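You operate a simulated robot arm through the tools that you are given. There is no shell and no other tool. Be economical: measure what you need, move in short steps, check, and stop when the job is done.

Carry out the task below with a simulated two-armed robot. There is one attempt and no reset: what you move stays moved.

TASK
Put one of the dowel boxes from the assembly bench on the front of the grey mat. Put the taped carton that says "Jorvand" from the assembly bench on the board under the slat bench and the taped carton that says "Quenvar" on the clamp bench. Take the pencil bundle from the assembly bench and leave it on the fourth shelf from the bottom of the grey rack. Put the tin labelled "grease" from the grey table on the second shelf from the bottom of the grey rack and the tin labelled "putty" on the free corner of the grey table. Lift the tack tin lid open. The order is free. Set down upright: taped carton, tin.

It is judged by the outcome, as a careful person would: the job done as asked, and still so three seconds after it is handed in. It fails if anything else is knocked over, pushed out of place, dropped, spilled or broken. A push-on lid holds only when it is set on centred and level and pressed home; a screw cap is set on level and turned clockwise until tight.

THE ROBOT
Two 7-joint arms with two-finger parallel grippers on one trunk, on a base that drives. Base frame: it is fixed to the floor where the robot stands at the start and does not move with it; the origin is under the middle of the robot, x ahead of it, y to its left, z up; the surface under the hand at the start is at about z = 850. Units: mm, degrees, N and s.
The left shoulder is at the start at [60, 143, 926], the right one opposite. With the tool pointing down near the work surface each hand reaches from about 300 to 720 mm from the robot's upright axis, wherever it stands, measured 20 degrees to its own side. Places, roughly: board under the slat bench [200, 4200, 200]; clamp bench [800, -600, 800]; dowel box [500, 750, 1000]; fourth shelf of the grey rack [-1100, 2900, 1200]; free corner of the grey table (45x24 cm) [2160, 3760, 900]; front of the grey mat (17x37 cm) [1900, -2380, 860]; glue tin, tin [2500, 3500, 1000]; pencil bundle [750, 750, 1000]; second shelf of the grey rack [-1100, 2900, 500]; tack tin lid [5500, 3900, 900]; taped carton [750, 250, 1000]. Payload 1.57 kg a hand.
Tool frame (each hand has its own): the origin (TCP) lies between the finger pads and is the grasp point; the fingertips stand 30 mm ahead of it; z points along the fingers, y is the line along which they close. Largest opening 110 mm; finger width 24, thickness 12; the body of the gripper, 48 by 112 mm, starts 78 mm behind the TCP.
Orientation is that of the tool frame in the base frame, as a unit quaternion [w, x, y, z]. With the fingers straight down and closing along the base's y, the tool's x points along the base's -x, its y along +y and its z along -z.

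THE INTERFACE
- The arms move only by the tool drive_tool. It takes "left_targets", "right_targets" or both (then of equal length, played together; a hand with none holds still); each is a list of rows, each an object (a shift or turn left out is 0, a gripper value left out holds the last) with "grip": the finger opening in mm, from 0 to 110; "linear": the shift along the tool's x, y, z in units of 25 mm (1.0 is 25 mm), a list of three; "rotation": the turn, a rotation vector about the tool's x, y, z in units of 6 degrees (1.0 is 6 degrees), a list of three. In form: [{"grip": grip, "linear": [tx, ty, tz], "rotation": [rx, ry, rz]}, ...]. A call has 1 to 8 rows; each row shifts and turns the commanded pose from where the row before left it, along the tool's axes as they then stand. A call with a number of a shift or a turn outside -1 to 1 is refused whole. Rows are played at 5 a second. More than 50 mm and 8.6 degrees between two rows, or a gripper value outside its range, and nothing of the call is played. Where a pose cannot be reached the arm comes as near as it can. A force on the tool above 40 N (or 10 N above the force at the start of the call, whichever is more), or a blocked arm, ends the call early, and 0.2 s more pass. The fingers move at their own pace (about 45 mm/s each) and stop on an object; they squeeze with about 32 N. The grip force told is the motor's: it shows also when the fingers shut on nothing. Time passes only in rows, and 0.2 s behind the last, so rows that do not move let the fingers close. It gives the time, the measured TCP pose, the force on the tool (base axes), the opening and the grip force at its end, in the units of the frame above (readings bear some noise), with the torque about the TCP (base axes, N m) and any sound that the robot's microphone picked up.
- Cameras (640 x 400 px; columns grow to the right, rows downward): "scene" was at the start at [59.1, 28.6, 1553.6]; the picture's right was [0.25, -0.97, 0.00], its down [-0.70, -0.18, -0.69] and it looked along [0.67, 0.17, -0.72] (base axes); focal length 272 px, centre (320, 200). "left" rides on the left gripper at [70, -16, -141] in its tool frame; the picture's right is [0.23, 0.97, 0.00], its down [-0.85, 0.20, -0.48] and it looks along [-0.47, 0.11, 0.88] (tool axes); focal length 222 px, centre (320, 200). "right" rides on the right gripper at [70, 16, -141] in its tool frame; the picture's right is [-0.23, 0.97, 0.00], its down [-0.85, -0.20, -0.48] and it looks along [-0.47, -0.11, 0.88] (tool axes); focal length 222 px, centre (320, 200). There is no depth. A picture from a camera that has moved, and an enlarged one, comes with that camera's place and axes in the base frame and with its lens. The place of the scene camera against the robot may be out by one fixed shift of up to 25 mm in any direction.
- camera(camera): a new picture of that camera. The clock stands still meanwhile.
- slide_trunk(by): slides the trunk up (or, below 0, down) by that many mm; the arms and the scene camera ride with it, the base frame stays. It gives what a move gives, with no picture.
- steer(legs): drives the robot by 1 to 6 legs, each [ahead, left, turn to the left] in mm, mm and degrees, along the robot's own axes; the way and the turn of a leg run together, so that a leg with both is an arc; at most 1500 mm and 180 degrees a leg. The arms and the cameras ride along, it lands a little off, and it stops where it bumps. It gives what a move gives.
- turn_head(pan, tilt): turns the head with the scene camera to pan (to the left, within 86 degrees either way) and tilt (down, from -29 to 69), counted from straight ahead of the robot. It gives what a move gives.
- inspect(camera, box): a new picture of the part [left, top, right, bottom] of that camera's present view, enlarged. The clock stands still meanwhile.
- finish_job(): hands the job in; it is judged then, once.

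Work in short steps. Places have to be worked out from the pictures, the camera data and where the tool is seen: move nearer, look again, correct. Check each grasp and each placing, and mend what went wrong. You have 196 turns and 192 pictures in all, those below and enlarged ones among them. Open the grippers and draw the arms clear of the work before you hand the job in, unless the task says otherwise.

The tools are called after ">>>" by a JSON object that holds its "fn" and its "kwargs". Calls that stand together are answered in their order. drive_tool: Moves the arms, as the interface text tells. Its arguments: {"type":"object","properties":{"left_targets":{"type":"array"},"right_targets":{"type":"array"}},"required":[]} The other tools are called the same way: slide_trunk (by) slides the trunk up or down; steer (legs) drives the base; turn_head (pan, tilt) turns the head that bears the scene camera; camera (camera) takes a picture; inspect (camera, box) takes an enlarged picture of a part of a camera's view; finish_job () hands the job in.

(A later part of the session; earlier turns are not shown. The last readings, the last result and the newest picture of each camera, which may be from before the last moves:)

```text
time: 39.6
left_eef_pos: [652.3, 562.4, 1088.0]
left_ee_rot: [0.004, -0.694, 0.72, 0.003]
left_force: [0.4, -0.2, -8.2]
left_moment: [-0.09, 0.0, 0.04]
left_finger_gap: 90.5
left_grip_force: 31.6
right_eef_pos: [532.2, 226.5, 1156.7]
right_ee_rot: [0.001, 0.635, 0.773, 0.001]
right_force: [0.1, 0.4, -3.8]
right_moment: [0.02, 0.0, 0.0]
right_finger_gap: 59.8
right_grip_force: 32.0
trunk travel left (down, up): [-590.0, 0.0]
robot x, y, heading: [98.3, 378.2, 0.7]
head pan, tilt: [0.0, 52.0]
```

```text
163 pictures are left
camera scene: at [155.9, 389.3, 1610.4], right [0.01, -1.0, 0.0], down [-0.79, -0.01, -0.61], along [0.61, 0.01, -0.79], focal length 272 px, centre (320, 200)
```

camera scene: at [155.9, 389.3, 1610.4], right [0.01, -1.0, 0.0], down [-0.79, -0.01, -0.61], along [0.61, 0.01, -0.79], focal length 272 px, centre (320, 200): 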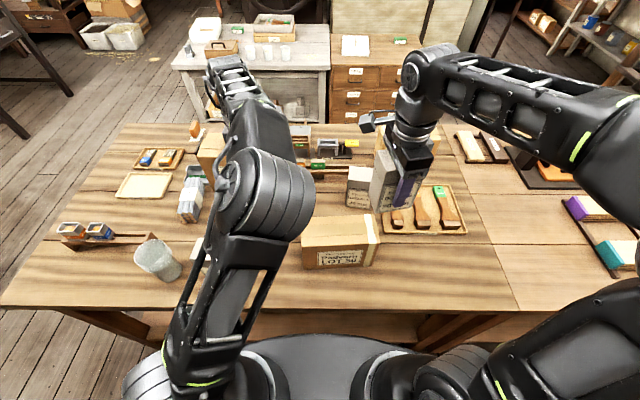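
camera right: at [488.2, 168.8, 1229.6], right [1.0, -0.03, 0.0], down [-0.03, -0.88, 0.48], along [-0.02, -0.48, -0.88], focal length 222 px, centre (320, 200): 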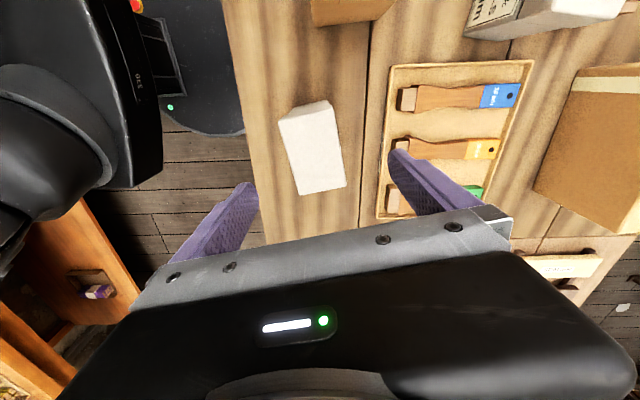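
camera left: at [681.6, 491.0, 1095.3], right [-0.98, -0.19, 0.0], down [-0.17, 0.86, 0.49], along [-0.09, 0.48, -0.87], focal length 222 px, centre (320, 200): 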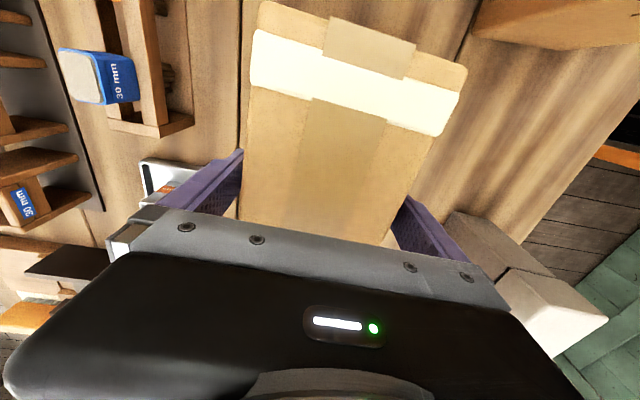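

Carton lifted (0.85 kg). I back off and drive right to face the clamp bench, then look.

>>> {"fn": "steer", "kwargs": {"legs": [[-200, 0, 0], [0, -1000, 0]]}}

>>> {"fn": "turn_head", "kwargs": {"pan": 5, "tilt": 45}}

>>> {"fn": "camera", "kwargs": {"camera": "scene"}}

>>> {"fn": "camera", "kwargs": {"camera": "left"}}

```text
time: 45.9
left_eef_pos: [463.8, -422.9, 1088.3]
left_ee_rot: [0.004, -0.694, 0.72, 0.004]
left_force: [-0.1, 0.2, -9.0]
left_moment: [-0.05, 0.01, -0.02]
left_finger_gap: 90.4
left_grip_force: 32.1
right_eef_pos: [343.8, -761.3, 1156.2]
right_ee_rot: [0.001, 0.635, 0.772, 0.001]
right_force: [0.5, 0.2, -3.9]
right_moment: [0.0, 0.0, 0.02]
right_finger_gap: 59.8
right_grip_force: 32.4
trunk travel left (down, up): [-590.0, 0.0]
robot x, y, heading: [-92.9, -603.2, 0.4]
head pan, tilt: [0.0, 52.0]
```

```text
time: 46.6
left_eef_pos: [462.2, -422.0, 1087.9]
left_ee_rot: [0.004, -0.694, 0.72, 0.003]
left_force: [0.3, -0.2, -9.2]
left_moment: [-0.11, 0.04, 0.02]
left_finger_gap: 90.5
left_grip_force: 31.8
right_eef_pos: [343.0, -760.9, 1155.7]
right_ee_rot: [0.001, 0.635, 0.772, 0.001]
right_force: [-0.5, 0.4, -3.4]
right_moment: [-0.02, 0.02, -0.01]
right_finger_gap: 59.9
right_grip_force: 31.9
trunk travel left (down, up): [-590.0, 0.0]
robot x, y, heading: [-89.7, -604.0, 0.3]
head pan, tilt: [5.0, 45.0]
```

```text
162 pictures are left
camera scene: at [-27.2, -588.4, 1619.9], right [0.09, -1.0, 0.0], down [-0.7, -0.07, -0.71], along [0.7, 0.07, -0.71], focal length 272 px, centre (320, 200)
```

scene: 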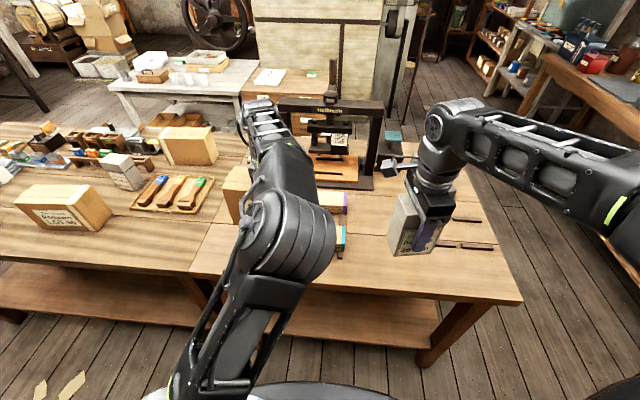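

```text
161 pictures are left
camera left: at [476.3, -494.9, 1226.9], right [-0.98, -0.19, 0.0], down [-0.17, 0.86, 0.49], along [-0.09, 0.48, -0.87], focal length 222 px, centre (320, 200)
```

left: 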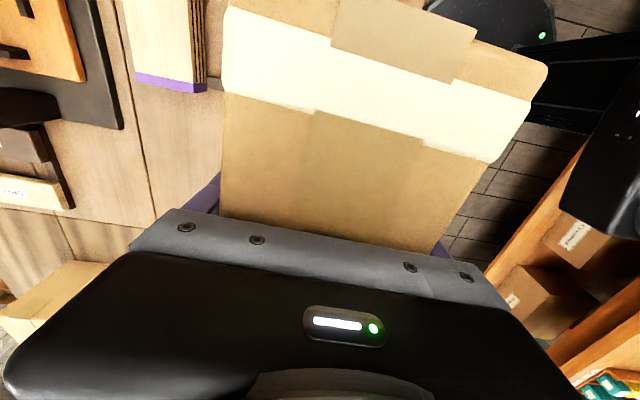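

Free area is the front right of the clamp bench, around (490, -810). I drive so the held carton hangs over it.

>>> {"fn": "steer", "kwargs": {"legs": [[0, -388, 0], [28, 0, 0]]}}

>>> {"fn": "turn_head", "kwargs": {"pan": 10, "tilt": 52}}

>>> {"fn": "camera", "kwargs": {"camera": "scene"}}

>>> {"fn": "camera", "kwargs": {"camera": "left"}}

```text
time: 49.5
left_eef_pos: [495.6, -812.3, 1086.7]
left_ee_rot: [0.005, -0.693, 0.721, 0.003]
left_force: [0.0, -0.2, -8.6]
left_moment: [-0.07, 0.02, -0.03]
left_finger_gap: 90.3
left_grip_force: 31.6
right_eef_pos: [374.3, -1149.3, 1157.0]
right_ee_rot: [0.0, 0.636, 0.771, 0.0]
right_force: [0.0, 0.0, -4.2]
right_moment: [0.03, 0.04, -0.04]
right_finger_gap: 59.8
right_grip_force: 32.3
trunk travel left (down, up): [-590.0, 0.0]
robot x, y, heading: [-63.7, -991.4, 0.1]
head pan, tilt: [5.0, 45.0]
```

```text
time: 50.2
left_eef_pos: [491.9, -812.2, 1086.1]
left_ee_rot: [0.005, -0.693, 0.721, 0.004]
left_force: [0.0, -0.2, -8.7]
left_moment: [-0.06, 0.05, -0.02]
left_finger_gap: 90.6
left_grip_force: 32.0
right_eef_pos: [371.8, -1150.6, 1155.7]
right_ee_rot: [0.001, 0.636, 0.772, 0.002]
right_force: [-0.9, -0.4, -3.8]
right_moment: [0.01, -0.02, -0.01]
right_finger_gap: 60.0
right_grip_force: 31.8
trunk travel left (down, up): [-590.0, 0.0]
robot x, y, heading: [-61.2, -993.2, 0.2]
head pan, tilt: [10.0, 52.0]
```

```text
160 pictures are left
camera scene: at [-5.3, -971.5, 1610.5], right [0.18, -0.98, 0.0], down [-0.78, -0.14, -0.62], along [0.61, 0.11, -0.79], focal length 272 px, centre (320, 200)
```

scene: 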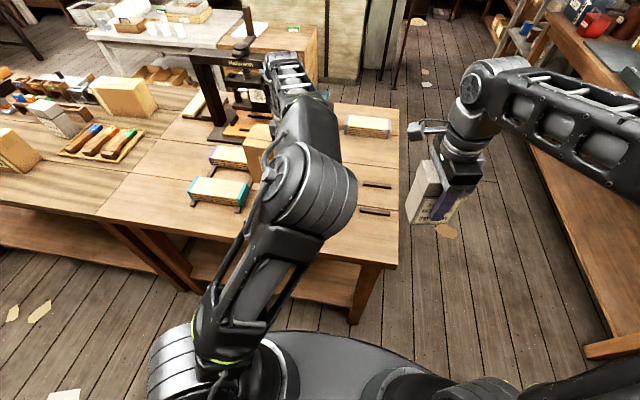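

```text
159 pictures are left
camera left: at [505.6, -885.4, 1227.0], right [-0.98, -0.19, 0.0], down [-0.17, 0.86, 0.49], along [-0.09, 0.48, -0.87], focal length 222 px, centre (320, 200)
```

left: 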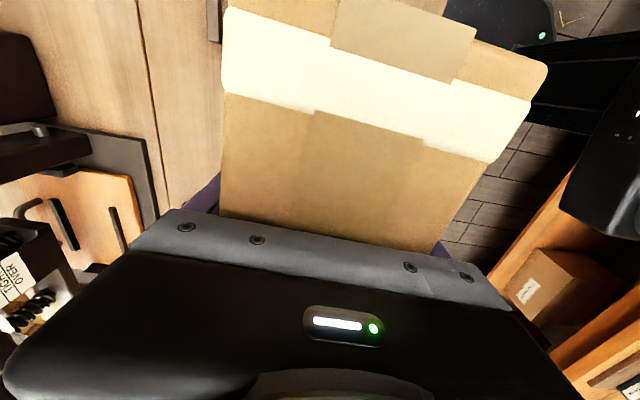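

Clear on all sides. I lower the trunk 158 mm, then ease the carton down.

>>> {"fn": "slide_trunk", "kwargs": {"by": -158}}

>>> {"fn": "drive_tool", "kwargs": {"left_targets": [{"linear": [0, 0, 0.1]}, {"linear": [0, 0, 0.1]}, {"linear": [0, 0, 0.1]}, {"linear": [0, 0, 0]}]}}

>>> {"fn": "camera", "kwargs": {"camera": "scene"}}

```text
time: 52.0
left_eef_pos: [493.0, -812.2, 930.2]
left_ee_rot: [0.004, -0.693, 0.721, 0.002]
left_force: [-0.4, 1.4, -0.1]
left_moment: [-0.76, -0.33, 0.05]
left_finger_gap: 89.9
left_grip_force: 31.8
right_eef_pos: [371.4, -1151.4, 1000.3]
right_ee_rot: [0.001, 0.635, 0.772, 0.001]
right_force: [0.0, -0.6, -3.5]
right_moment: [0.01, -0.01, -0.02]
right_finger_gap: 60.0
right_grip_force: 31.7
trunk travel left (down, up): [-432.0, 158.0]
robot x, y, heading: [-60.5, -993.0, 0.4]
head pan, tilt: [10.0, 52.0]
```

```text
time: 53.0
left_eef_pos: [492.9, -810.7, 924.0]
left_ee_rot: [0.006, -0.692, 0.721, 0.003]
left_force: [1.4, 8.4, 25.6]
left_moment: [-0.08, -0.43, 0.47]
left_finger_gap: 90.2
left_grip_force: 32.0
right_eef_pos: [369.9, -1150.0, 1001.4]
right_ee_rot: [0.001, 0.636, 0.772, 0.001]
right_force: [-0.9, 0.8, -3.6]
right_moment: [-0.01, -0.02, -0.05]
right_finger_gap: 60.0
right_grip_force: 32.2
trunk travel left (down, up): [-432.0, 158.0]
robot x, y, heading: [-60.5, -993.2, 0.1]
head pan, tilt: [10.0, 52.0]
```

```text
158 pictures are left
camera scene: at [-7.8, -971.4, 1452.7], right [0.18, -0.98, 0.0], down [-0.77, -0.14, -0.62], along [0.61, 0.11, -0.79], focal length 272 px, centre (320, 200)
```

scene: 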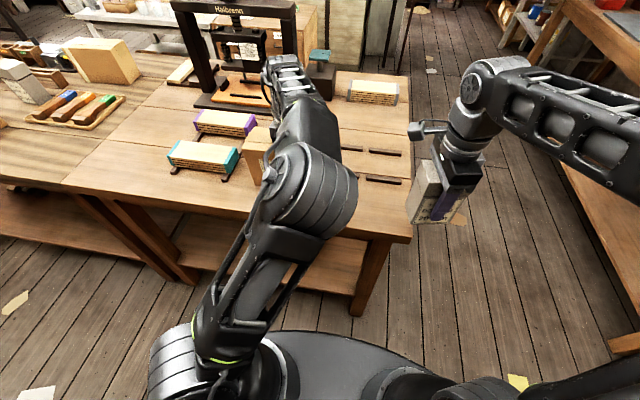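

Contact at 26 N; it stands. Release and raise the trunk straight up.

>>> {"fn": "drive_tool", "kwargs": {"left_targets": [{"grip": 110, "linear": [0, 0, -0.15]}, {"grip": 110}, {"grip": 110}, {"grip": 110}]}}

>>> {"fn": "slide_trunk", "kwargs": {"by": 158}}

>>> {"fn": "camera", "kwargs": {"camera": "left"}}

```text
time: 54.0
left_eef_pos: [493.0, -812.5, 924.9]
left_ee_rot: [0.005, -0.692, 0.722, 0.003]
left_force: [0.7, -0.2, 1.3]
left_moment: [0.0, -0.03, -0.01]
left_finger_gap: 110.0
left_grip_force: 0.1
right_eef_pos: [371.1, -1151.5, 999.9]
right_ee_rot: [0.001, 0.637, 0.771, 0.001]
right_force: [-0.2, 0.2, -3.5]
right_moment: [0.01, 0.04, 0.0]
right_finger_gap: 59.9
right_grip_force: 32.7
trunk travel left (down, up): [-432.0, 158.0]
robot x, y, heading: [-61.2, -991.5, 0.2]
head pan, tilt: [10.0, 52.0]
```

```text
time: 55.8
left_eef_pos: [493.6, -811.8, 1083.9]
left_ee_rot: [0.003, -0.693, 0.721, 0.003]
left_force: [-0.5, 0.5, 0.1]
left_moment: [-0.01, 0.0, 0.01]
left_finger_gap: 110.0
left_grip_force: 0.0
right_eef_pos: [371.1, -1151.6, 1158.3]
right_ee_rot: [0.001, 0.636, 0.772, 0.001]
right_force: [0.5, 0.2, -3.3]
right_moment: [0.03, 0.0, 0.02]
right_finger_gap: 59.8
right_grip_force: 31.3
trunk travel left (down, up): [-590.0, 0.0]
robot x, y, heading: [-60.7, -994.0, 0.3]
head pan, tilt: [10.0, 52.0]
```

```text
157 pictures are left
camera left: at [505.8, -885.6, 1222.9], right [-0.98, -0.19, 0.0], down [-0.17, 0.86, 0.49], along [-0.09, 0.48, -0.87], focal length 222 px, centre (320, 200)
```

left: 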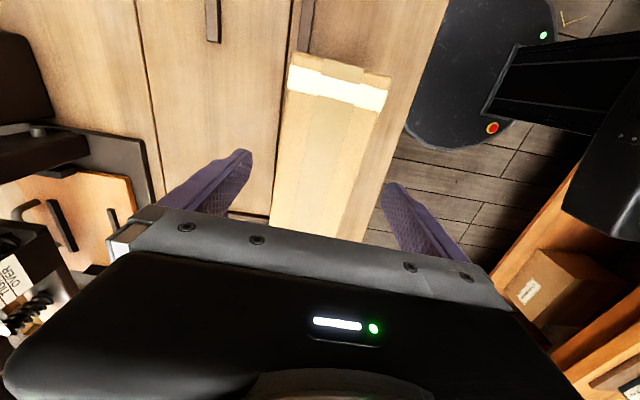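

A dark strip appears to run near the carton's back right corner; contact also came ~8 mm early. I back off to look properly.

>>> {"fn": "steer", "kwargs": {"legs": [[-300, 0, 0], [0, -250, 0]]}}

>>> {"fn": "turn_head", "kwargs": {"pan": 30, "tilt": 38}}

>>> {"fn": "inspect", "kwargs": {"camera": "scene", "box": [180, 60, 500, 280]}}

```text
time: 59.2
left_eef_pos: [198.5, -1066.5, 1083.3]
left_ee_rot: [0.005, -0.691, 0.723, 0.003]
left_force: [0.1, -0.9, -0.1]
left_moment: [0.05, 0.04, -0.02]
left_finger_gap: 110.0
left_grip_force: 0.0
right_eef_pos: [76.9, -1404.2, 1157.0]
right_ee_rot: [0.0, 0.636, 0.771, 0.001]
right_force: [0.5, -0.7, -4.3]
right_moment: [0.01, -0.01, -0.02]
right_finger_gap: 60.0
right_grip_force: 31.9
trunk travel left (down, up): [-590.0, 0.0]
robot x, y, heading: [-353.9, -1244.7, 0.0]
head pan, tilt: [10.0, 52.0]
```

```text
time: 60.1
left_eef_pos: [198.2, -1066.7, 1084.0]
left_ee_rot: [0.004, -0.692, 0.722, 0.003]
left_force: [0.2, 0.0, 0.2]
left_moment: [-0.01, 0.03, 0.0]
left_finger_gap: 109.8
left_grip_force: 0.1
right_eef_pos: [77.2, -1403.2, 1157.1]
right_ee_rot: [0.0, 0.636, 0.771, 0.0]
right_force: [0.0, 0.3, -2.9]
right_moment: [-0.01, 0.01, 0.01]
right_finger_gap: 59.9
right_grip_force: 31.7
trunk travel left (down, up): [-590.0, 0.0]
robot x, y, heading: [-352.5, -1246.3, 0.1]
head pan, tilt: [30.0, 38.0]
```

```text
1.82 times, centred on (340, 170) of scene
camera zoom: at [-299.7, -1193.6, 1630.2], right [0.5, -0.87, 0.0], down [-0.53, -0.31, -0.79], along [0.68, 0.39, -0.62], focal length 495 px, centre (284, 254)
```

zoom: 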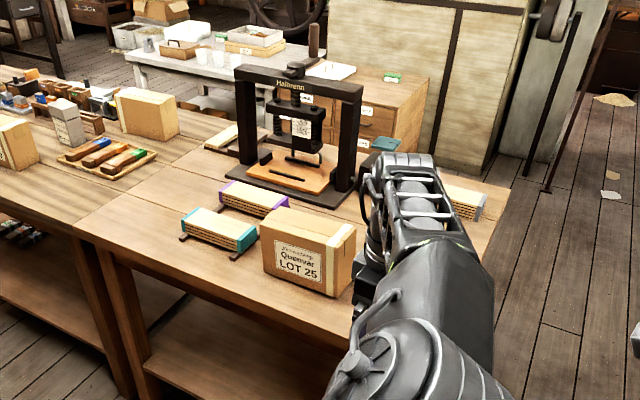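

Standing, but the arm hides the strip side. I step right for a clear view.

>>> {"fn": "steer", "kwargs": {"legs": [[0, -350, 0]]}}

>>> {"fn": "turn_head", "kwargs": {"pan": 48, "tilt": 35}}

>>> {"fn": "camera", "kwargs": {"camera": "scene"}}

```text
time: 61.4
left_eef_pos: [229.7, -1183.1, 1084.5]
left_ee_rot: [0.005, -0.658, 0.753, 0.003]
left_force: [0.0, -0.5, 0.0]
left_moment: [0.01, -0.02, 0.02]
left_finger_gap: 109.8
left_grip_force: 0.1
right_eef_pos: [75.2, -1507.6, 1155.2]
right_ee_rot: [-0.001, 0.673, 0.74, 0.0]
right_force: [0.8, -1.0, -3.4]
right_moment: [0.05, 0.0, 0.03]
right_finger_gap: 59.6
right_grip_force: 31.8
trunk travel left (down, up): [-590.0, 0.0]
robot x, y, heading: [-336.4, -1304.3, -5.2]
head pan, tilt: [30.0, 38.0]
stopped in leg 1: the robot was blocked; the commanded pose is now the measured one
```

```text
time: 62.2
left_eef_pos: [229.6, -1181.4, 1081.8]
left_ee_rot: [0.005, -0.659, 0.752, 0.003]
left_force: [0.2, -0.4, -1.1]
left_moment: [0.0, 0.0, -0.03]
left_finger_gap: 110.0
left_grip_force: 0.0
right_eef_pos: [75.5, -1505.7, 1157.9]
right_ee_rot: [0.0, 0.672, 0.741, 0.0]
right_force: [0.1, 1.3, -3.0]
right_moment: [0.02, -0.01, -0.02]
right_finger_gap: 60.2
right_grip_force: 32.0
trunk travel left (down, up): [-590.0, 0.0]
robot x, y, heading: [-337.9, -1312.0, -5.0]
head pan, tilt: [48.0, 35.0]
```

```text
155 pictures are left
camera scene: at [-293.0, -1238.3, 1634.9], right [0.68, -0.73, 0.0], down [-0.42, -0.39, -0.82], along [0.6, 0.56, -0.57], focal length 272 px, centre (320, 200)
```

scene: 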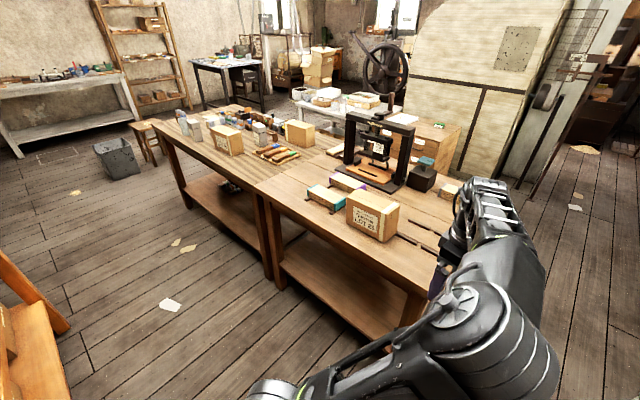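

I bumped something on my right; first inspect the carton, then look right.

>>> {"fn": "inspect", "kwargs": {"camera": "scene", "box": [280, 150, 460, 270]}}

>>> {"fn": "turn_head", "kwargs": {"pan": -75, "tilt": 45}}

>>> {"fn": "camera", "kwargs": {"camera": "scene"}}

```text
3.33 times, centred on (370, 210) of scene
camera zoom: at [-293.0, -1238.3, 1634.9], right [0.68, -0.73, 0.0], down [-0.42, -0.39, -0.82], along [0.6, 0.56, -0.57], focal length 908 px, centre (153, 167)
```

zoom: 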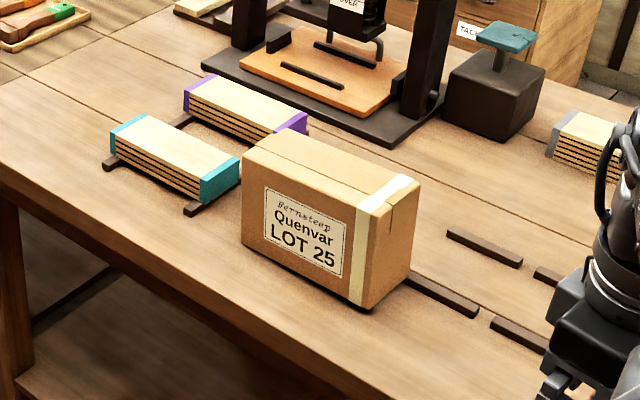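

```text
time: 64.2
left_eef_pos: [230.1, -1181.7, 1083.6]
left_ee_rot: [0.005, -0.659, 0.753, 0.003]
left_force: [0.4, -0.1, -0.4]
left_moment: [0.0, -0.02, 0.0]
left_finger_gap: 109.9
left_grip_force: 0.0
right_eef_pos: [77.0, -1506.5, 1156.2]
right_ee_rot: [0.0, 0.672, 0.74, 0.0]
right_force: [0.3, -0.3, -2.9]
right_moment: [0.01, 0.02, 0.0]
right_finger_gap: 59.7
right_grip_force: 32.4
trunk travel left (down, up): [-590.0, 0.0]
robot x, y, heading: [-340.8, -1309.0, -5.3]
head pan, tilt: [-75.0, 45.0]
```

```text
153 pictures are left
camera scene: at [-343.9, -1377.8, 1620.0], right [-0.99, -0.17, 0.0], down [-0.12, 0.7, -0.71], along [0.12, -0.7, -0.71], focal length 272 px, centre (320, 200)
```

scene: 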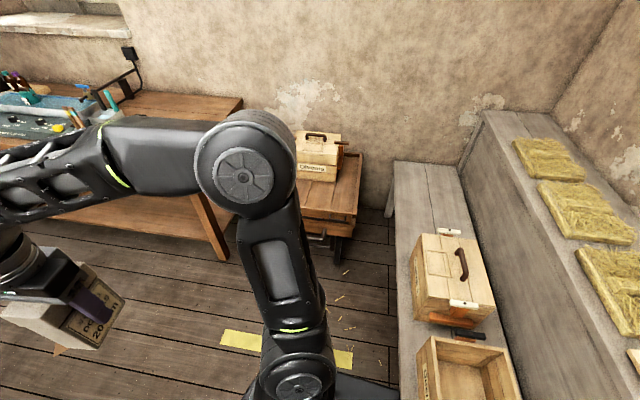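

The carton's corner sits on the end of a spacer strip, so I'll re-grasp and shift it 30 mm toward the front. Drive back to the same stance.

>>> {"fn": "steer", "kwargs": {"legs": [[0, 0, 5.2], [0, 317, 0], [279, 0, 0]]}}

>>> {"fn": "camera", "kwargs": {"camera": "left"}}

```text
time: 68.4
left_eef_pos: [486.5, -809.9, 1082.9]
left_ee_rot: [0.004, -0.693, 0.721, 0.003]
left_force: [1.1, -0.1, 0.1]
left_moment: [-0.01, 0.01, 0.01]
left_finger_gap: 110.0
left_grip_force: 0.0
right_eef_pos: [366.1, -1149.1, 1156.0]
right_ee_rot: [0.0, 0.635, 0.773, 0.0]
right_force: [0.1, 0.4, -3.9]
right_moment: [0.0, 0.04, -0.05]
right_finger_gap: 60.3
right_grip_force: 31.7
trunk travel left (down, up): [-590.0, 0.0]
robot x, y, heading: [-68.3, -994.4, 0.2]
head pan, tilt: [-75.0, 45.0]
```

```text
152 pictures are left
camera left: at [501.3, -884.4, 1222.5], right [-0.98, -0.19, 0.0], down [-0.17, 0.86, 0.49], along [-0.09, 0.48, -0.87], focal length 222 px, centre (320, 200)
```

left: 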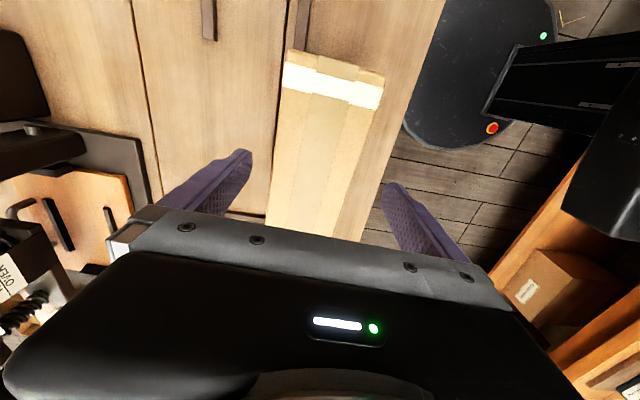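

Shift 6 mm to match the earlier grasp pose, lower, and grip.

>>> {"fn": "drive_tool", "kwargs": {"left_targets": [{"linear": [0.08, -0.26, 0], "grip": 110}, {"linear": [0, 0, 0]}]}}

>>> {"fn": "slide_trunk", "kwargs": {"by": -156}}

>>> {"fn": "drive_tool", "kwargs": {"left_targets": [{"grip": 70}, {"grip": 70}, {"grip": 70}, {"grip": 70}, {"grip": 70}]}}

```text
time: 69.0
left_eef_pos: [495.2, -812.4, 1084.2]
left_ee_rot: [0.004, -0.694, 0.72, 0.003]
left_force: [0.6, 0.3, 0.4]
left_moment: [-0.01, 0.01, 0.03]
left_finger_gap: 110.0
left_grip_force: 0.1
right_eef_pos: [365.7, -1149.5, 1156.0]
right_ee_rot: [0.0, 0.635, 0.773, 0.0]
right_force: [0.1, -0.8, -3.5]
right_moment: [0.0, -0.03, 0.04]
right_finger_gap: 60.0
right_grip_force: 32.2
trunk travel left (down, up): [-590.0, 0.0]
robot x, y, heading: [-65.4, -993.5, 0.1]
head pan, tilt: [-75.0, 45.0]
```

```text
time: 70.8
left_eef_pos: [494.2, -813.4, 927.1]
left_ee_rot: [0.004, -0.694, 0.72, 0.002]
left_force: [0.8, -0.3, -0.4]
left_moment: [-0.02, 0.02, -0.04]
left_finger_gap: 109.9
left_grip_force: 0.0
right_eef_pos: [365.8, -1150.0, 1001.2]
right_ee_rot: [-0.001, 0.636, 0.772, 0.0]
right_force: [0.0, 0.1, -3.6]
right_moment: [0.0, 0.02, 0.0]
right_finger_gap: 60.0
right_grip_force: 32.0
trunk travel left (down, up): [-434.0, 156.0]
robot x, y, heading: [-69.0, -995.9, -0.1]
head pan, tilt: [-75.0, 45.0]
```

```text
time: 72.0
left_eef_pos: [494.0, -813.8, 927.3]
left_ee_rot: [0.004, -0.694, 0.72, 0.004]
left_force: [-3.5, -0.1, 0.0]
left_moment: [-0.12, 0.2, -0.05]
left_finger_gap: 89.5
left_grip_force: 32.2
right_eef_pos: [365.6, -1151.0, 1000.9]
right_ee_rot: [0.0, 0.635, 0.772, 0.001]
right_force: [0.0, 0.0, -3.1]
right_moment: [-0.02, 0.02, 0.0]
right_finger_gap: 59.9
right_grip_force: 32.2
trunk travel left (down, up): [-434.0, 156.0]
robot x, y, heading: [-67.4, -994.4, 0.3]
head pan, tilt: [-75.0, 45.0]
```

Lift 30 mm with the trunk, then shift the carton 32 mm back toward me and 15 mm left with the arm, and lower again.

>>> {"fn": "slide_trunk", "kwargs": {"by": 35}}

>>> {"fn": "drive_tool", "kwargs": {"left_targets": [{"linear": [-0.2, 0.5, 0]}, {"linear": [-0.2, 0.5, 0]}, {"linear": [-0.2, 0.3, 0]}, {"linear": [0, 0, 0]}]}}

>>> {"fn": "slide_trunk", "kwargs": {"by": -32}}

```text
time: 72.8
left_eef_pos: [495.0, -812.0, 962.4]
left_ee_rot: [0.004, -0.693, 0.721, 0.004]
left_force: [0.1, -0.6, -8.6]
left_moment: [-0.09, -0.01, -0.02]
left_finger_gap: 90.0
left_grip_force: 32.1
right_eef_pos: [366.3, -1149.3, 1035.2]
right_ee_rot: [0.0, 0.635, 0.772, -0.001]
right_force: [0.0, 0.0, -3.9]
right_moment: [0.01, -0.04, -0.03]
right_finger_gap: 59.8
right_grip_force: 32.1
trunk travel left (down, up): [-469.0, 121.0]
robot x, y, heading: [-66.5, -997.1, 0.1]
head pan, tilt: [-75.0, 45.0]
```

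```text
time: 73.8
left_eef_pos: [461.7, -797.0, 962.7]
left_ee_rot: [0.004, -0.693, 0.721, 0.004]
left_force: [0.3, 0.4, -9.2]
left_moment: [-0.1, 0.01, -0.04]
left_finger_gap: 90.0
left_grip_force: 32.0
right_eef_pos: [365.6, -1149.2, 1036.2]
right_ee_rot: [0.0, 0.635, 0.772, 0.0]
right_force: [0.0, 0.2, -4.1]
right_moment: [0.02, 0.02, 0.01]
right_finger_gap: 59.8
right_grip_force: 32.0
trunk travel left (down, up): [-469.0, 121.0]
robot x, y, heading: [-63.3, -993.1, 0.0]
head pan, tilt: [-75.0, 45.0]
```

```text
time: 74.5
left_eef_pos: [462.1, -797.7, 930.9]
left_ee_rot: [0.003, -0.693, 0.721, 0.003]
left_force: [-0.4, -0.6, -8.4]
left_moment: [-0.09, 0.02, -0.02]
left_finger_gap: 89.8
left_grip_force: 31.9
right_eef_pos: [366.9, -1149.8, 1002.5]
right_ee_rot: [0.0, 0.635, 0.772, 0.0]
right_force: [-0.6, -0.5, -2.9]
right_moment: [-0.02, -0.01, 0.01]
right_finger_gap: 59.9
right_grip_force: 32.2
trunk travel left (down, up): [-437.0, 153.0]
robot x, y, heading: [-66.5, -992.7, 0.4]
head pan, tilt: [-75.0, 45.0]
```

Still free at z 931; ease down until contact.

>>> {"fn": "drive_tool", "kwargs": {"left_targets": [{"linear": [0, 0, 0.12]}, {"linear": [0, 0, 0.12]}, {"linear": [0, 0, 0.1]}, {"linear": [0, 0, 0]}]}}

```text
time: 75.5
left_eef_pos: [462.2, -799.5, 922.9]
left_ee_rot: [0.004, -0.693, 0.721, 0.003]
left_force: [0.0, -6.4, 9.3]
left_moment: [1.39, 0.76, 0.32]
left_finger_gap: 90.0
left_grip_force: 32.5
right_eef_pos: [366.0, -1150.4, 1004.1]
right_ee_rot: [0.0, 0.635, 0.773, 0.001]
right_force: [-0.7, 0.3, -3.5]
right_moment: [-0.01, 0.05, 0.03]
right_finger_gap: 59.8
right_grip_force: 32.2
trunk travel left (down, up): [-437.0, 153.0]
robot x, y, heading: [-66.4, -993.6, 0.1]
head pan, tilt: [-75.0, 45.0]
```

Contact. Release, raise, then back off.

>>> {"fn": "drive_tool", "kwargs": {"left_targets": [{"linear": [0, 0, 0.06]}, {"grip": 110}, {"grip": 110}, {"grip": 110}, {"grip": 110}]}}

>>> {"fn": "slide_trunk", "kwargs": {"by": 153}}

>>> {"fn": "steer", "kwargs": {"legs": [[-280, -200, 0]]}}

>>> {"fn": "turn_head", "kwargs": {"pan": 42, "tilt": 38}}

>>> {"fn": "inspect", "kwargs": {"camera": "scene", "box": [230, 110, 450, 260]}}

```text
time: 76.7
left_eef_pos: [461.9, -796.7, 922.1]
left_ee_rot: [0.005, -0.693, 0.721, 0.003]
left_force: [-0.2, -0.2, 0.0]
left_moment: [0.03, 0.03, -0.01]
left_finger_gap: 110.2
left_grip_force: 0.1
right_eef_pos: [364.8, -1150.3, 1004.5]
right_ee_rot: [-0.001, 0.636, 0.772, 0.0]
right_force: [0.2, 0.3, -3.2]
right_moment: [0.01, 0.03, 0.01]
right_finger_gap: 60.0
right_grip_force: 32.4
trunk travel left (down, up): [-437.0, 153.0]
robot x, y, heading: [-70.5, -994.8, -0.0]
head pan, tilt: [-75.0, 45.0]
```

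```text
time: 78.5
left_eef_pos: [461.7, -796.3, 1074.5]
left_ee_rot: [0.004, -0.693, 0.721, 0.003]
left_force: [-0.7, -0.4, 0.0]
left_moment: [0.0, -0.02, -0.02]
left_finger_gap: 109.7
left_grip_force: 0.1
right_eef_pos: [365.7, -1149.4, 1155.9]
right_ee_rot: [0.0, 0.636, 0.772, 0.0]
right_force: [0.2, 0.8, -2.7]
right_moment: [-0.05, -0.01, 0.01]
right_finger_gap: 59.9
right_grip_force: 31.8
trunk travel left (down, up): [-590.0, 0.0]
robot x, y, heading: [-61.6, -991.9, -0.0]
head pan, tilt: [-75.0, 45.0]
```

```text
time: 80.7
left_eef_pos: [186.8, -995.8, 1073.9]
left_ee_rot: [0.004, -0.696, 0.718, 0.003]
left_force: [1.0, 0.2, 0.4]
left_moment: [0.04, -0.02, -0.01]
left_finger_gap: 110.0
left_grip_force: 0.0
right_eef_pos: [93.5, -1348.8, 1156.6]
right_ee_rot: [0.002, 0.632, 0.775, 0.0]
right_force: [-0.4, -0.5, -3.6]
right_moment: [0.06, 0.0, -0.05]
right_finger_gap: 60.1
right_grip_force: 31.9
trunk travel left (down, up): [-590.0, 0.0]
robot x, y, heading: [-341.1, -1195.6, 0.7]
head pan, tilt: [-75.0, 45.0]
```

```text
time: 82.7
left_eef_pos: [186.2, -996.3, 1074.3]
left_ee_rot: [0.004, -0.696, 0.718, 0.003]
left_force: [-0.5, 0.0, 0.1]
left_moment: [0.0, 0.01, 0.0]
left_finger_gap: 110.0
left_grip_force: 0.0
right_eef_pos: [92.7, -1350.4, 1157.6]
right_ee_rot: [0.0, 0.632, 0.775, -0.001]
right_force: [-0.1, 0.7, -3.2]
right_moment: [0.0, -0.02, -0.02]
right_finger_gap: 59.7
right_grip_force: 32.5
trunk travel left (down, up): [-590.0, 0.0]
robot x, y, heading: [-341.3, -1197.1, 0.8]
head pan, tilt: [42.0, 38.0]
```

```text
2.67 times, centred on (340, 185) of scene
camera zoom: at [-294.9, -1130.0, 1630.3], right [0.68, -0.74, 0.0], down [-0.45, -0.42, -0.79], along [0.58, 0.53, -0.62], focal length 726 px, centre (267, 240)
```

zoom: 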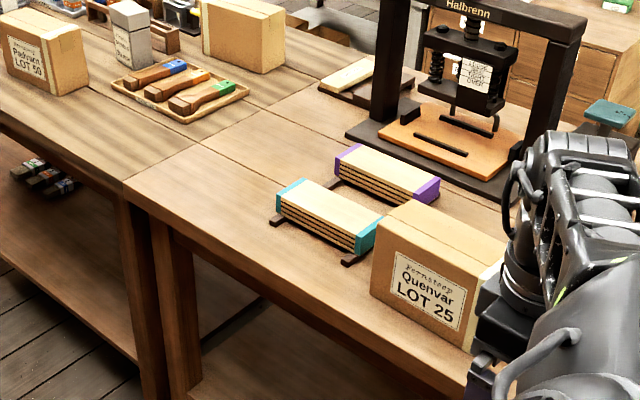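

All neat. Now to the grey mat: forward slightly, then right past the bench end, and look ahead.

>>> {"fn": "steer", "kwargs": {"legs": [[280, -100, 0], [0, -270, 0], [200, 0, 0]]}}

>>> {"fn": "turn_head", "kwargs": {"pan": -25, "tilt": 25}}

>>> {"fn": "camera", "kwargs": {"camera": "scene"}}

```text
time: 87.5
left_eef_pos: [677.8, -1368.2, 1073.0]
left_ee_rot: [0.004, -0.695, 0.719, 0.004]
left_force: [0.0, 0.0, 0.1]
left_moment: [0.01, 0.08, -0.02]
left_finger_gap: 109.9
left_grip_force: 0.0
right_eef_pos: [583.0, -1720.5, 1155.7]
right_ee_rot: [0.0, 0.634, 0.773, 0.0]
right_force: [0.8, -0.3, -3.6]
right_moment: [-0.02, 0.01, 0.05]
right_finger_gap: 59.9
right_grip_force: 31.9
trunk travel left (down, up): [-590.0, 0.0]
robot x, y, heading: [149.7, -1566.4, 0.2]
head pan, tilt: [42.0, 38.0]
```

```text
time: 88.9
left_eef_pos: [676.8, -1367.5, 1074.5]
left_ee_rot: [0.004, -0.696, 0.718, 0.003]
left_force: [0.0, 0.5, -0.7]
left_moment: [-0.02, 0.01, 0.01]
left_finger_gap: 109.7
left_grip_force: 0.0
right_eef_pos: [582.4, -1720.9, 1156.7]
right_ee_rot: [0.0, 0.634, 0.774, 0.0]
right_force: [0.5, 0.4, -3.2]
right_moment: [0.0, 0.0, 0.03]
right_finger_gap: 59.9
right_grip_force: 32.6
trunk travel left (down, up): [-590.0, 0.0]
robot x, y, heading: [148.8, -1566.8, 0.6]
head pan, tilt: [-25.0, 25.0]
```

```text
150 pictures are left
camera scene: at [214.4, -1596.0, 1650.6], right [-0.42, -0.91, 0.0], down [-0.38, 0.18, -0.91], along [0.82, -0.38, -0.42], focal length 272 px, centre (320, 200)
```

scene: 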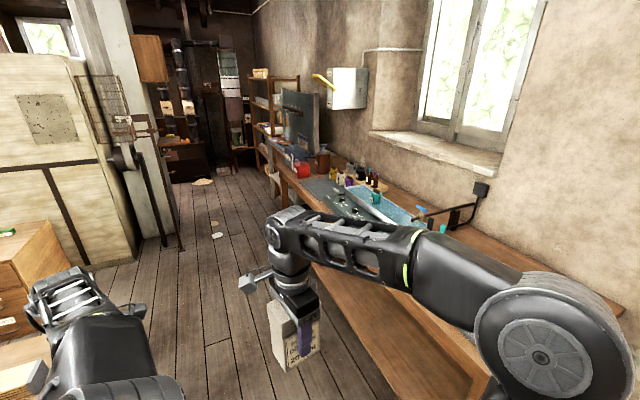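

Aisle is clear. Drive forward ~1850 mm, then look right.

>>> {"fn": "steer", "kwargs": {"legs": [[1500, 0, 0], [320, 0, 0]]}}

>>> {"fn": "turn_head", "kwargs": {"pan": -80, "tilt": 40}}

>>> {"fn": "camera", "kwargs": {"camera": "scene"}}

```text
time: 98.0
left_eef_pos: [2503.1, -1332.3, 1074.0]
left_ee_rot: [0.003, -0.7, 0.714, 0.003]
left_force: [0.7, 0.1, -0.8]
left_moment: [-0.03, 0.02, 0.01]
left_finger_gap: 110.1
left_grip_force: 0.0
right_eef_pos: [2410.3, -1686.1, 1155.7]
right_ee_rot: [0.0, 0.629, 0.778, -0.001]
right_force: [0.6, 0.2, -3.9]
right_moment: [0.03, -0.02, -0.01]
right_finger_gap: 59.8
right_grip_force: 31.7
trunk travel left (down, up): [-590.0, 0.0]
robot x, y, heading: [1973.7, -1533.6, 1.5]
head pan, tilt: [-25.0, 25.0]
```

```text
time: 99.3
left_eef_pos: [2501.9, -1331.5, 1074.3]
left_ee_rot: [0.005, -0.7, 0.714, 0.003]
left_force: [-0.3, -0.5, -0.7]
left_moment: [0.02, 0.0, 0.01]
left_finger_gap: 110.0
left_grip_force: 0.1
right_eef_pos: [2410.1, -1685.6, 1156.9]
right_ee_rot: [0.0, 0.629, 0.778, -0.001]
right_force: [0.0, -0.3, -3.5]
right_moment: [-0.01, 0.02, 0.02]
right_finger_gap: 59.8
right_grip_force: 32.4
trunk travel left (down, up): [-590.0, 0.0]
robot x, y, heading: [1977.5, -1532.6, 1.0]
head pan, tilt: [-80.0, 40.0]
```

```text
149 pictures are left
camera scene: at [1973.9, -1611.9, 1627.3], right [-0.98, -0.19, 0.0], down [-0.13, 0.63, -0.77], along [0.15, -0.75, -0.64], focal length 272 px, centre (320, 200)
```

scene: 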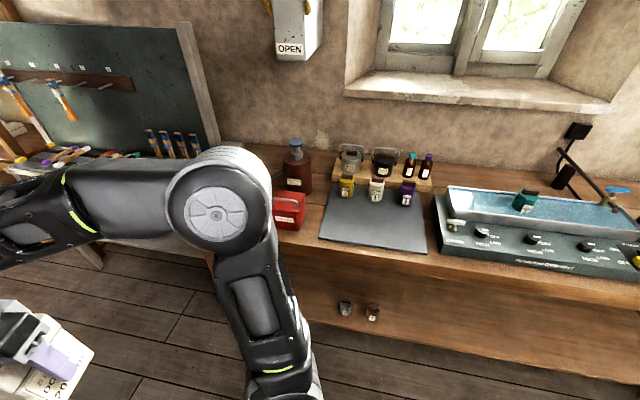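

The mat's front centre is ≈(1900, -2380). The soap bottle is tall near where my left hand would come, so I retract the left hand before turning right and advancing.

>>> {"fn": "drive_tool", "kwargs": {"left_targets": [{"linear": [0, 1, 0]}, {"linear": [0, 1, 0]}, {"linear": [0, 1, 0]}, {"linear": [0, 1, 0]}, {"linear": [0, 1, 0]}, {"linear": [0, 1, 0]}, {"linear": [0, 1, 0]}, {"linear": [0, 0.6, 0]}]}}

>>> {"fn": "steer", "kwargs": {"legs": [[0, 0, -91], [0, 70, 0], [300, 0, 0]]}}

>>> {"fn": "turn_head", "kwargs": {"pan": -5, "tilt": 50}}

>>> {"fn": "camera", "kwargs": {"camera": "scene"}}

>>> {"fn": "camera", "kwargs": {"camera": "right"}}

```text
time: 101.1
left_eef_pos: [2311.6, -1326.6, 1073.9]
left_ee_rot: [0.004, -0.7, 0.714, 0.002]
left_force: [0.3, 0.4, -0.9]
left_moment: [0.01, 0.02, 0.04]
left_finger_gap: 110.0
left_grip_force: 0.1
right_eef_pos: [2411.3, -1684.2, 1157.4]
right_ee_rot: [0.001, 0.629, 0.777, 0.001]
right_force: [-0.2, 0.5, -2.6]
right_moment: [0.01, 0.02, -0.03]
right_finger_gap: 59.9
right_grip_force: 31.6
trunk travel left (down, up): [-590.0, 0.0]
robot x, y, heading: [1976.4, -1537.3, 1.2]
head pan, tilt: [-80.0, 40.0]
```

```text
time: 107.7
left_eef_pos: [2246.2, -2178.2, 1073.0]
left_ee_rot: [0.005, 0.023, 1.0, -0.001]
left_force: [0.4, -0.1, -0.8]
left_moment: [0.03, 0.01, 0.01]
left_finger_gap: 109.9
left_grip_force: 0.0
right_eef_pos: [1886.5, -2269.8, 1155.3]
right_ee_rot: [0.0, 0.996, 0.092, -0.001]
right_force: [-0.1, -0.1, -4.1]
right_moment: [0.03, -0.02, 0.0]
right_finger_gap: 60.1
right_grip_force: 32.5
trunk travel left (down, up): [-590.0, 0.0]
robot x, y, heading: [2045.5, -1835.6, -90.0]
head pan, tilt: [-80.0, 40.0]
```

```text
time: 109.1
left_eef_pos: [2245.3, -2178.7, 1074.0]
left_ee_rot: [0.005, 0.023, 1.0, -0.001]
left_force: [-0.7, 0.0, 0.7]
left_moment: [0.02, -0.01, 0.01]
left_finger_gap: 110.2
left_grip_force: 0.0
right_eef_pos: [1884.9, -2267.5, 1156.6]
right_ee_rot: [0.0, 0.996, 0.092, 0.001]
right_force: [0.1, -0.2, -3.5]
right_moment: [-0.02, 0.02, -0.01]
right_finger_gap: 59.9
right_grip_force: 32.4
trunk travel left (down, up): [-590.0, 0.0]
robot x, y, heading: [2044.4, -1838.0, -90.5]
head pan, tilt: [-5.0, 50.0]
```

```text
148 pictures are left
camera scene: at [2049.2, -1875.9, 1613.1], right [-1.0, 0.09, 0.0], down [0.07, 0.76, -0.64], along [-0.06, -0.64, -0.77], focal length 272 px, centre (320, 200)
```

scene: 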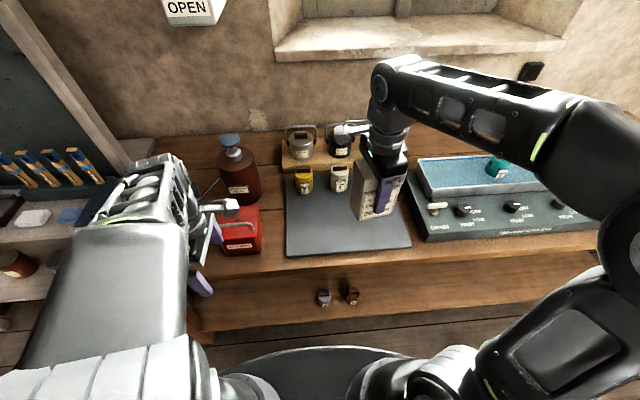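

```text
147 pictures are left
camera right: at [1956.6, -2271.6, 1297.2], right [-0.04, -1.0, 0.0], down [-0.88, 0.04, 0.48], along [-0.48, 0.02, -0.88], focal length 222 px, centre (320, 200)
```

right: 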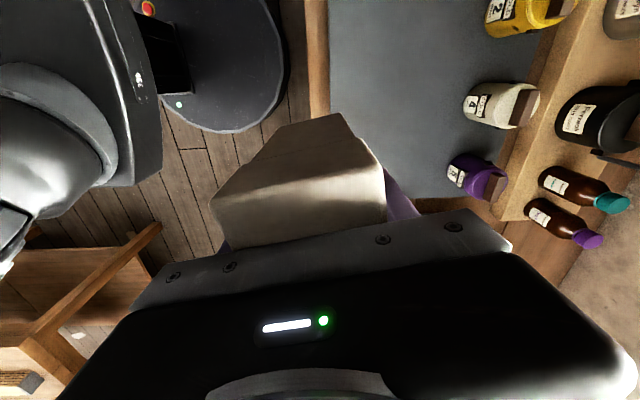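

Mat free depth is y −2290…−2490. I advance 105 mm, then lower with the right arm only.

>>> {"fn": "steer", "kwargs": {"legs": [[103, 13, 0]]}}

>>> {"fn": "drive_tool", "kwargs": {"right_targets": [{"linear": [0, 0, 1]}, {"linear": [0, 0, 1]}, {"linear": [0, 0, 1]}, {"linear": [0, 0, 1]}, {"linear": [0, 0, 1]}, {"linear": [0, 0, 1]}, {"linear": [0, 0, 1]}, {"linear": [0, 0, 1]}]}}

>>> {"fn": "camera", "kwargs": {"camera": "scene"}}

```text
time: 110.3
left_eef_pos: [2259.2, -2281.4, 1074.2]
left_ee_rot: [0.004, 0.023, 1.0, 0.0]
left_force: [-0.3, 0.2, -0.8]
left_moment: [0.06, 0.03, 0.01]
left_finger_gap: 109.8
left_grip_force: 0.0
right_eef_pos: [1900.1, -2372.2, 1156.2]
right_ee_rot: [-0.001, 0.996, 0.094, 0.0]
right_force: [1.0, -0.4, -3.8]
right_moment: [0.02, 0.0, 0.03]
right_finger_gap: 60.1
right_grip_force: 31.3
trunk travel left (down, up): [-590.0, 0.0]
robot x, y, heading: [2059.2, -1936.3, -90.1]
head pan, tilt: [-5.0, 50.0]
```

```text
time: 112.1
left_eef_pos: [2258.8, -2281.7, 1074.1]
left_ee_rot: [0.005, 0.022, 1.0, 0.0]
left_force: [1.0, -0.9, -0.2]
left_moment: [0.01, 0.0, 0.01]
left_finger_gap: 110.0
left_grip_force: 0.0
right_eef_pos: [1898.5, -2371.0, 955.1]
right_ee_rot: [-0.001, 0.996, 0.094, 0.0]
right_force: [-1.2, -0.6, -3.9]
right_moment: [0.01, 0.01, -0.03]
right_finger_gap: 59.9
right_grip_force: 31.6
trunk travel left (down, up): [-590.0, 0.0]
robot x, y, heading: [2054.7, -1937.5, -90.3]
head pan, tilt: [-5.0, 50.0]
```

```text
146 pictures are left
camera scene: at [2062.2, -1979.7, 1613.1], right [-1.0, 0.09, 0.0], down [0.07, 0.76, -0.64], along [-0.06, -0.64, -0.77], focal length 272 px, centre (320, 200)
```

scene: 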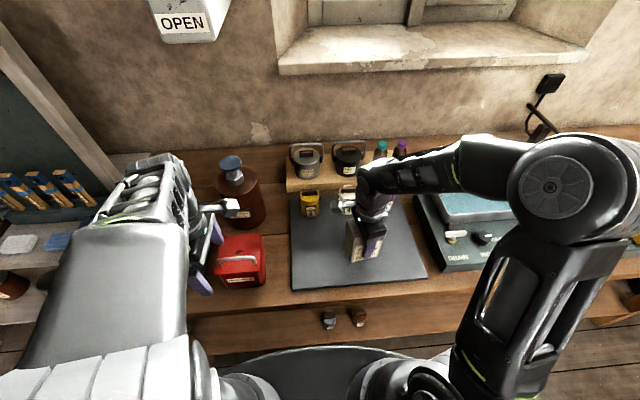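

Over the mat's front area. Lower gently until contact.

>>> {"fn": "drive_tool", "kwargs": {"right_targets": [{"linear": [0, 0, 0.6]}, {"linear": [0, 0, 0.3]}, {"linear": [0, 0, 0.2]}, {"linear": [0, 0, 0.12]}, {"linear": [0, 0, 0]}]}}

```text
time: 113.3
left_eef_pos: [2258.9, -2282.1, 1073.9]
left_ee_rot: [0.005, 0.023, 1.0, 0.0]
left_force: [0.1, -0.4, 1.0]
left_moment: [0.0, 0.01, -0.04]
left_finger_gap: 109.9
left_grip_force: 0.0
right_eef_pos: [1900.0, -2370.7, 925.7]
right_ee_rot: [0.0, 0.996, 0.094, 0.0]
right_force: [1.5, -0.5, -2.9]
right_moment: [0.0, 0.0, 0.01]
right_finger_gap: 59.9
right_grip_force: 31.6
trunk travel left (down, up): [-590.0, 0.0]
robot x, y, heading: [2056.6, -1940.1, -90.6]
head pan, tilt: [-5.0, 50.0]
```

>>> {"fn": "drive_tool", "kwargs": {"right_targets": [{"linear": [0, 0, 0.12]}, {"linear": [0, 0, 0.12]}, {"linear": [0, 0, 0.12]}, {"linear": [0, 0, 0]}]}}

```text
time: 113.9
left_eef_pos: [2259.9, -2279.3, 1074.8]
left_ee_rot: [0.004, 0.023, 1.0, -0.002]
left_force: [0.4, 0.9, 0.1]
left_moment: [0.0, -0.03, -0.02]
left_finger_gap: 110.0
left_grip_force: 0.0
right_eef_pos: [1899.5, -2371.0, 923.5]
right_ee_rot: [0.002, 0.996, 0.092, -0.001]
right_force: [-1.2, 7.4, 26.8]
right_moment: [1.39, 0.29, 0.06]
right_finger_gap: 59.9
right_grip_force: 22.7
trunk travel left (down, up): [-590.0, 0.0]
robot x, y, heading: [2059.0, -1942.0, -90.4]
head pan, tilt: [-5.0, 50.0]
stopped in row 3 (right hand): the force on the tool passed its limit at 47 N (the readings are from after the stop); the commanded pose is now the measured one
```

Contact (mat at ~862). I release and rise.

>>> {"fn": "drive_tool", "kwargs": {"right_targets": [{"grip": 80}, {"grip": 95}, {"grip": 110}, {"grip": 110}, {"grip": 110}]}}

>>> {"fn": "drive_tool", "kwargs": {"right_targets": [{"linear": [0, 0, -0.6]}, {"linear": [0, 0, -1]}, {"linear": [0, 0, -1]}, {"linear": [0, 0, -1]}, {"linear": [0, 0, -1]}, {"linear": [0, 0, -1]}, {"linear": [0, 0, -1]}, {"linear": [0, 0, -1]}]}}

>>> {"fn": "camera", "kwargs": {"camera": "scene"}}

>>> {"fn": "camera", "kwargs": {"camera": "right"}}

```text
time: 115.0
left_eef_pos: [2259.7, -2279.5, 1074.5]
left_ee_rot: [0.005, 0.023, 1.0, -0.002]
left_force: [0.2, -0.2, 0.7]
left_moment: [0.02, 0.02, -0.01]
left_finger_gap: 110.0
left_grip_force: 0.0
right_eef_pos: [1897.8, -2371.8, 922.6]
right_ee_rot: [0.004, 0.996, 0.092, 0.0]
right_force: [0.4, 7.3, 21.5]
right_moment: [0.05, 0.09, -0.04]
right_finger_gap: 109.9
right_grip_force: 0.0
trunk travel left (down, up): [-590.0, 0.0]
robot x, y, heading: [2059.0, -1939.4, -90.2]
head pan, tilt: [-5.0, 50.0]
stopped in row 5 (right hand): the force on the tool passed its limit at 40 N (the readings are from after the stop); the commanded pose is now the measured one
```

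```text
time: 116.8
left_eef_pos: [2258.4, -2281.1, 1074.4]
left_ee_rot: [0.005, 0.022, 1.0, -0.001]
left_force: [-0.5, -0.6, -0.6]
left_moment: [0.01, 0.0, -0.02]
left_finger_gap: 109.9
left_grip_force: 0.1
right_eef_pos: [1897.5, -2372.4, 1113.0]
right_ee_rot: [0.002, 0.996, 0.092, 0.0]
right_force: [0.3, 0.1, 0.3]
right_moment: [0.01, 0.01, 0.01]
right_finger_gap: 109.9
right_grip_force: 0.2
trunk travel left (down, up): [-590.0, 0.0]
robot x, y, heading: [2059.2, -1941.2, -90.1]
head pan, tilt: [-5.0, 50.0]
```

```text
145 pictures are left
camera scene: at [2062.2, -1978.6, 1613.1], right [-1.0, 0.09, 0.0], down [0.07, 0.76, -0.64], along [-0.06, -0.64, -0.77], focal length 272 px, centre (320, 200)
```

scene: 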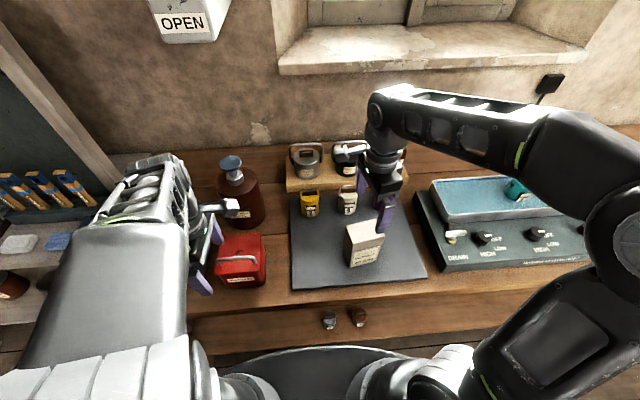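

```text
144 pictures are left
camera right: at [1969.2, -2375.4, 1252.9], right [-0.04, -1.0, 0.0], down [-0.88, 0.04, 0.48], along [-0.48, 0.02, -0.88], focal length 222 px, centre (320, 200)
```

right: 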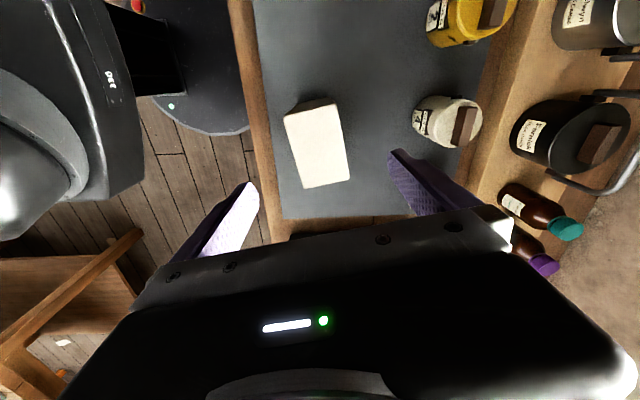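

Dowel box stands on the front of the mat. Back off and verify the pots.

>>> {"fn": "steer", "kwargs": {"legs": [[-350, 0, 0]]}}

>>> {"fn": "turn_head", "kwargs": {"pan": 5, "tilt": 36}}

>>> {"fn": "inspect", "kwargs": {"camera": "scene", "box": [200, 80, 500, 270]}}

```text
time: 119.1
left_eef_pos: [2258.5, -1933.9, 1074.5]
left_ee_rot: [0.006, 0.024, 1.0, -0.001]
left_force: [0.0, 0.4, -0.5]
left_moment: [-0.05, -0.02, 0.0]
left_finger_gap: 110.2
left_grip_force: 0.0
right_eef_pos: [1897.8, -2024.5, 1112.4]
right_ee_rot: [0.002, 0.996, 0.091, 0.0]
right_force: [0.9, 1.2, -0.2]
right_moment: [-0.02, -0.01, 0.05]
right_finger_gap: 110.2
right_grip_force: 0.0
trunk travel left (down, up): [-590.0, 0.0]
robot x, y, heading: [2060.5, -1595.8, -90.3]
head pan, tilt: [-5.0, 50.0]
```

```text
time: 119.8
left_eef_pos: [2259.7, -1935.2, 1073.8]
left_ee_rot: [0.005, 0.024, 1.0, -0.001]
left_force: [-0.3, 0.2, -0.2]
left_moment: [0.0, 0.0, -0.02]
left_finger_gap: 110.0
left_grip_force: 0.0
right_eef_pos: [1897.6, -2026.2, 1111.0]
right_ee_rot: [0.002, 0.996, 0.092, 0.001]
right_force: [1.0, 0.5, -1.0]
right_moment: [0.01, 0.03, 0.01]
right_finger_gap: 110.0
right_grip_force: 0.0
trunk travel left (down, up): [-590.0, 0.0]
robot x, y, heading: [2061.5, -1594.2, -90.4]
head pan, tilt: [5.0, 36.0]
```

```text
2.11 times, centred on (350, 175) of scene
camera zoom: at [2077.7, -1642.3, 1633.3], right [-1.0, -0.08, 0.0], down [-0.05, 0.59, -0.81], along [0.07, -0.81, -0.59], focal length 573 px, centre (257, 253)
```

zoom: 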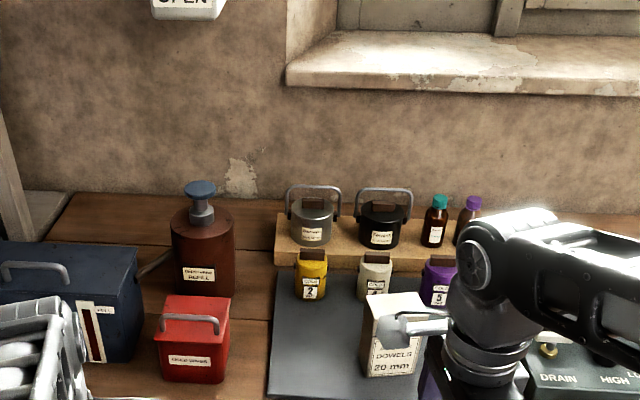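

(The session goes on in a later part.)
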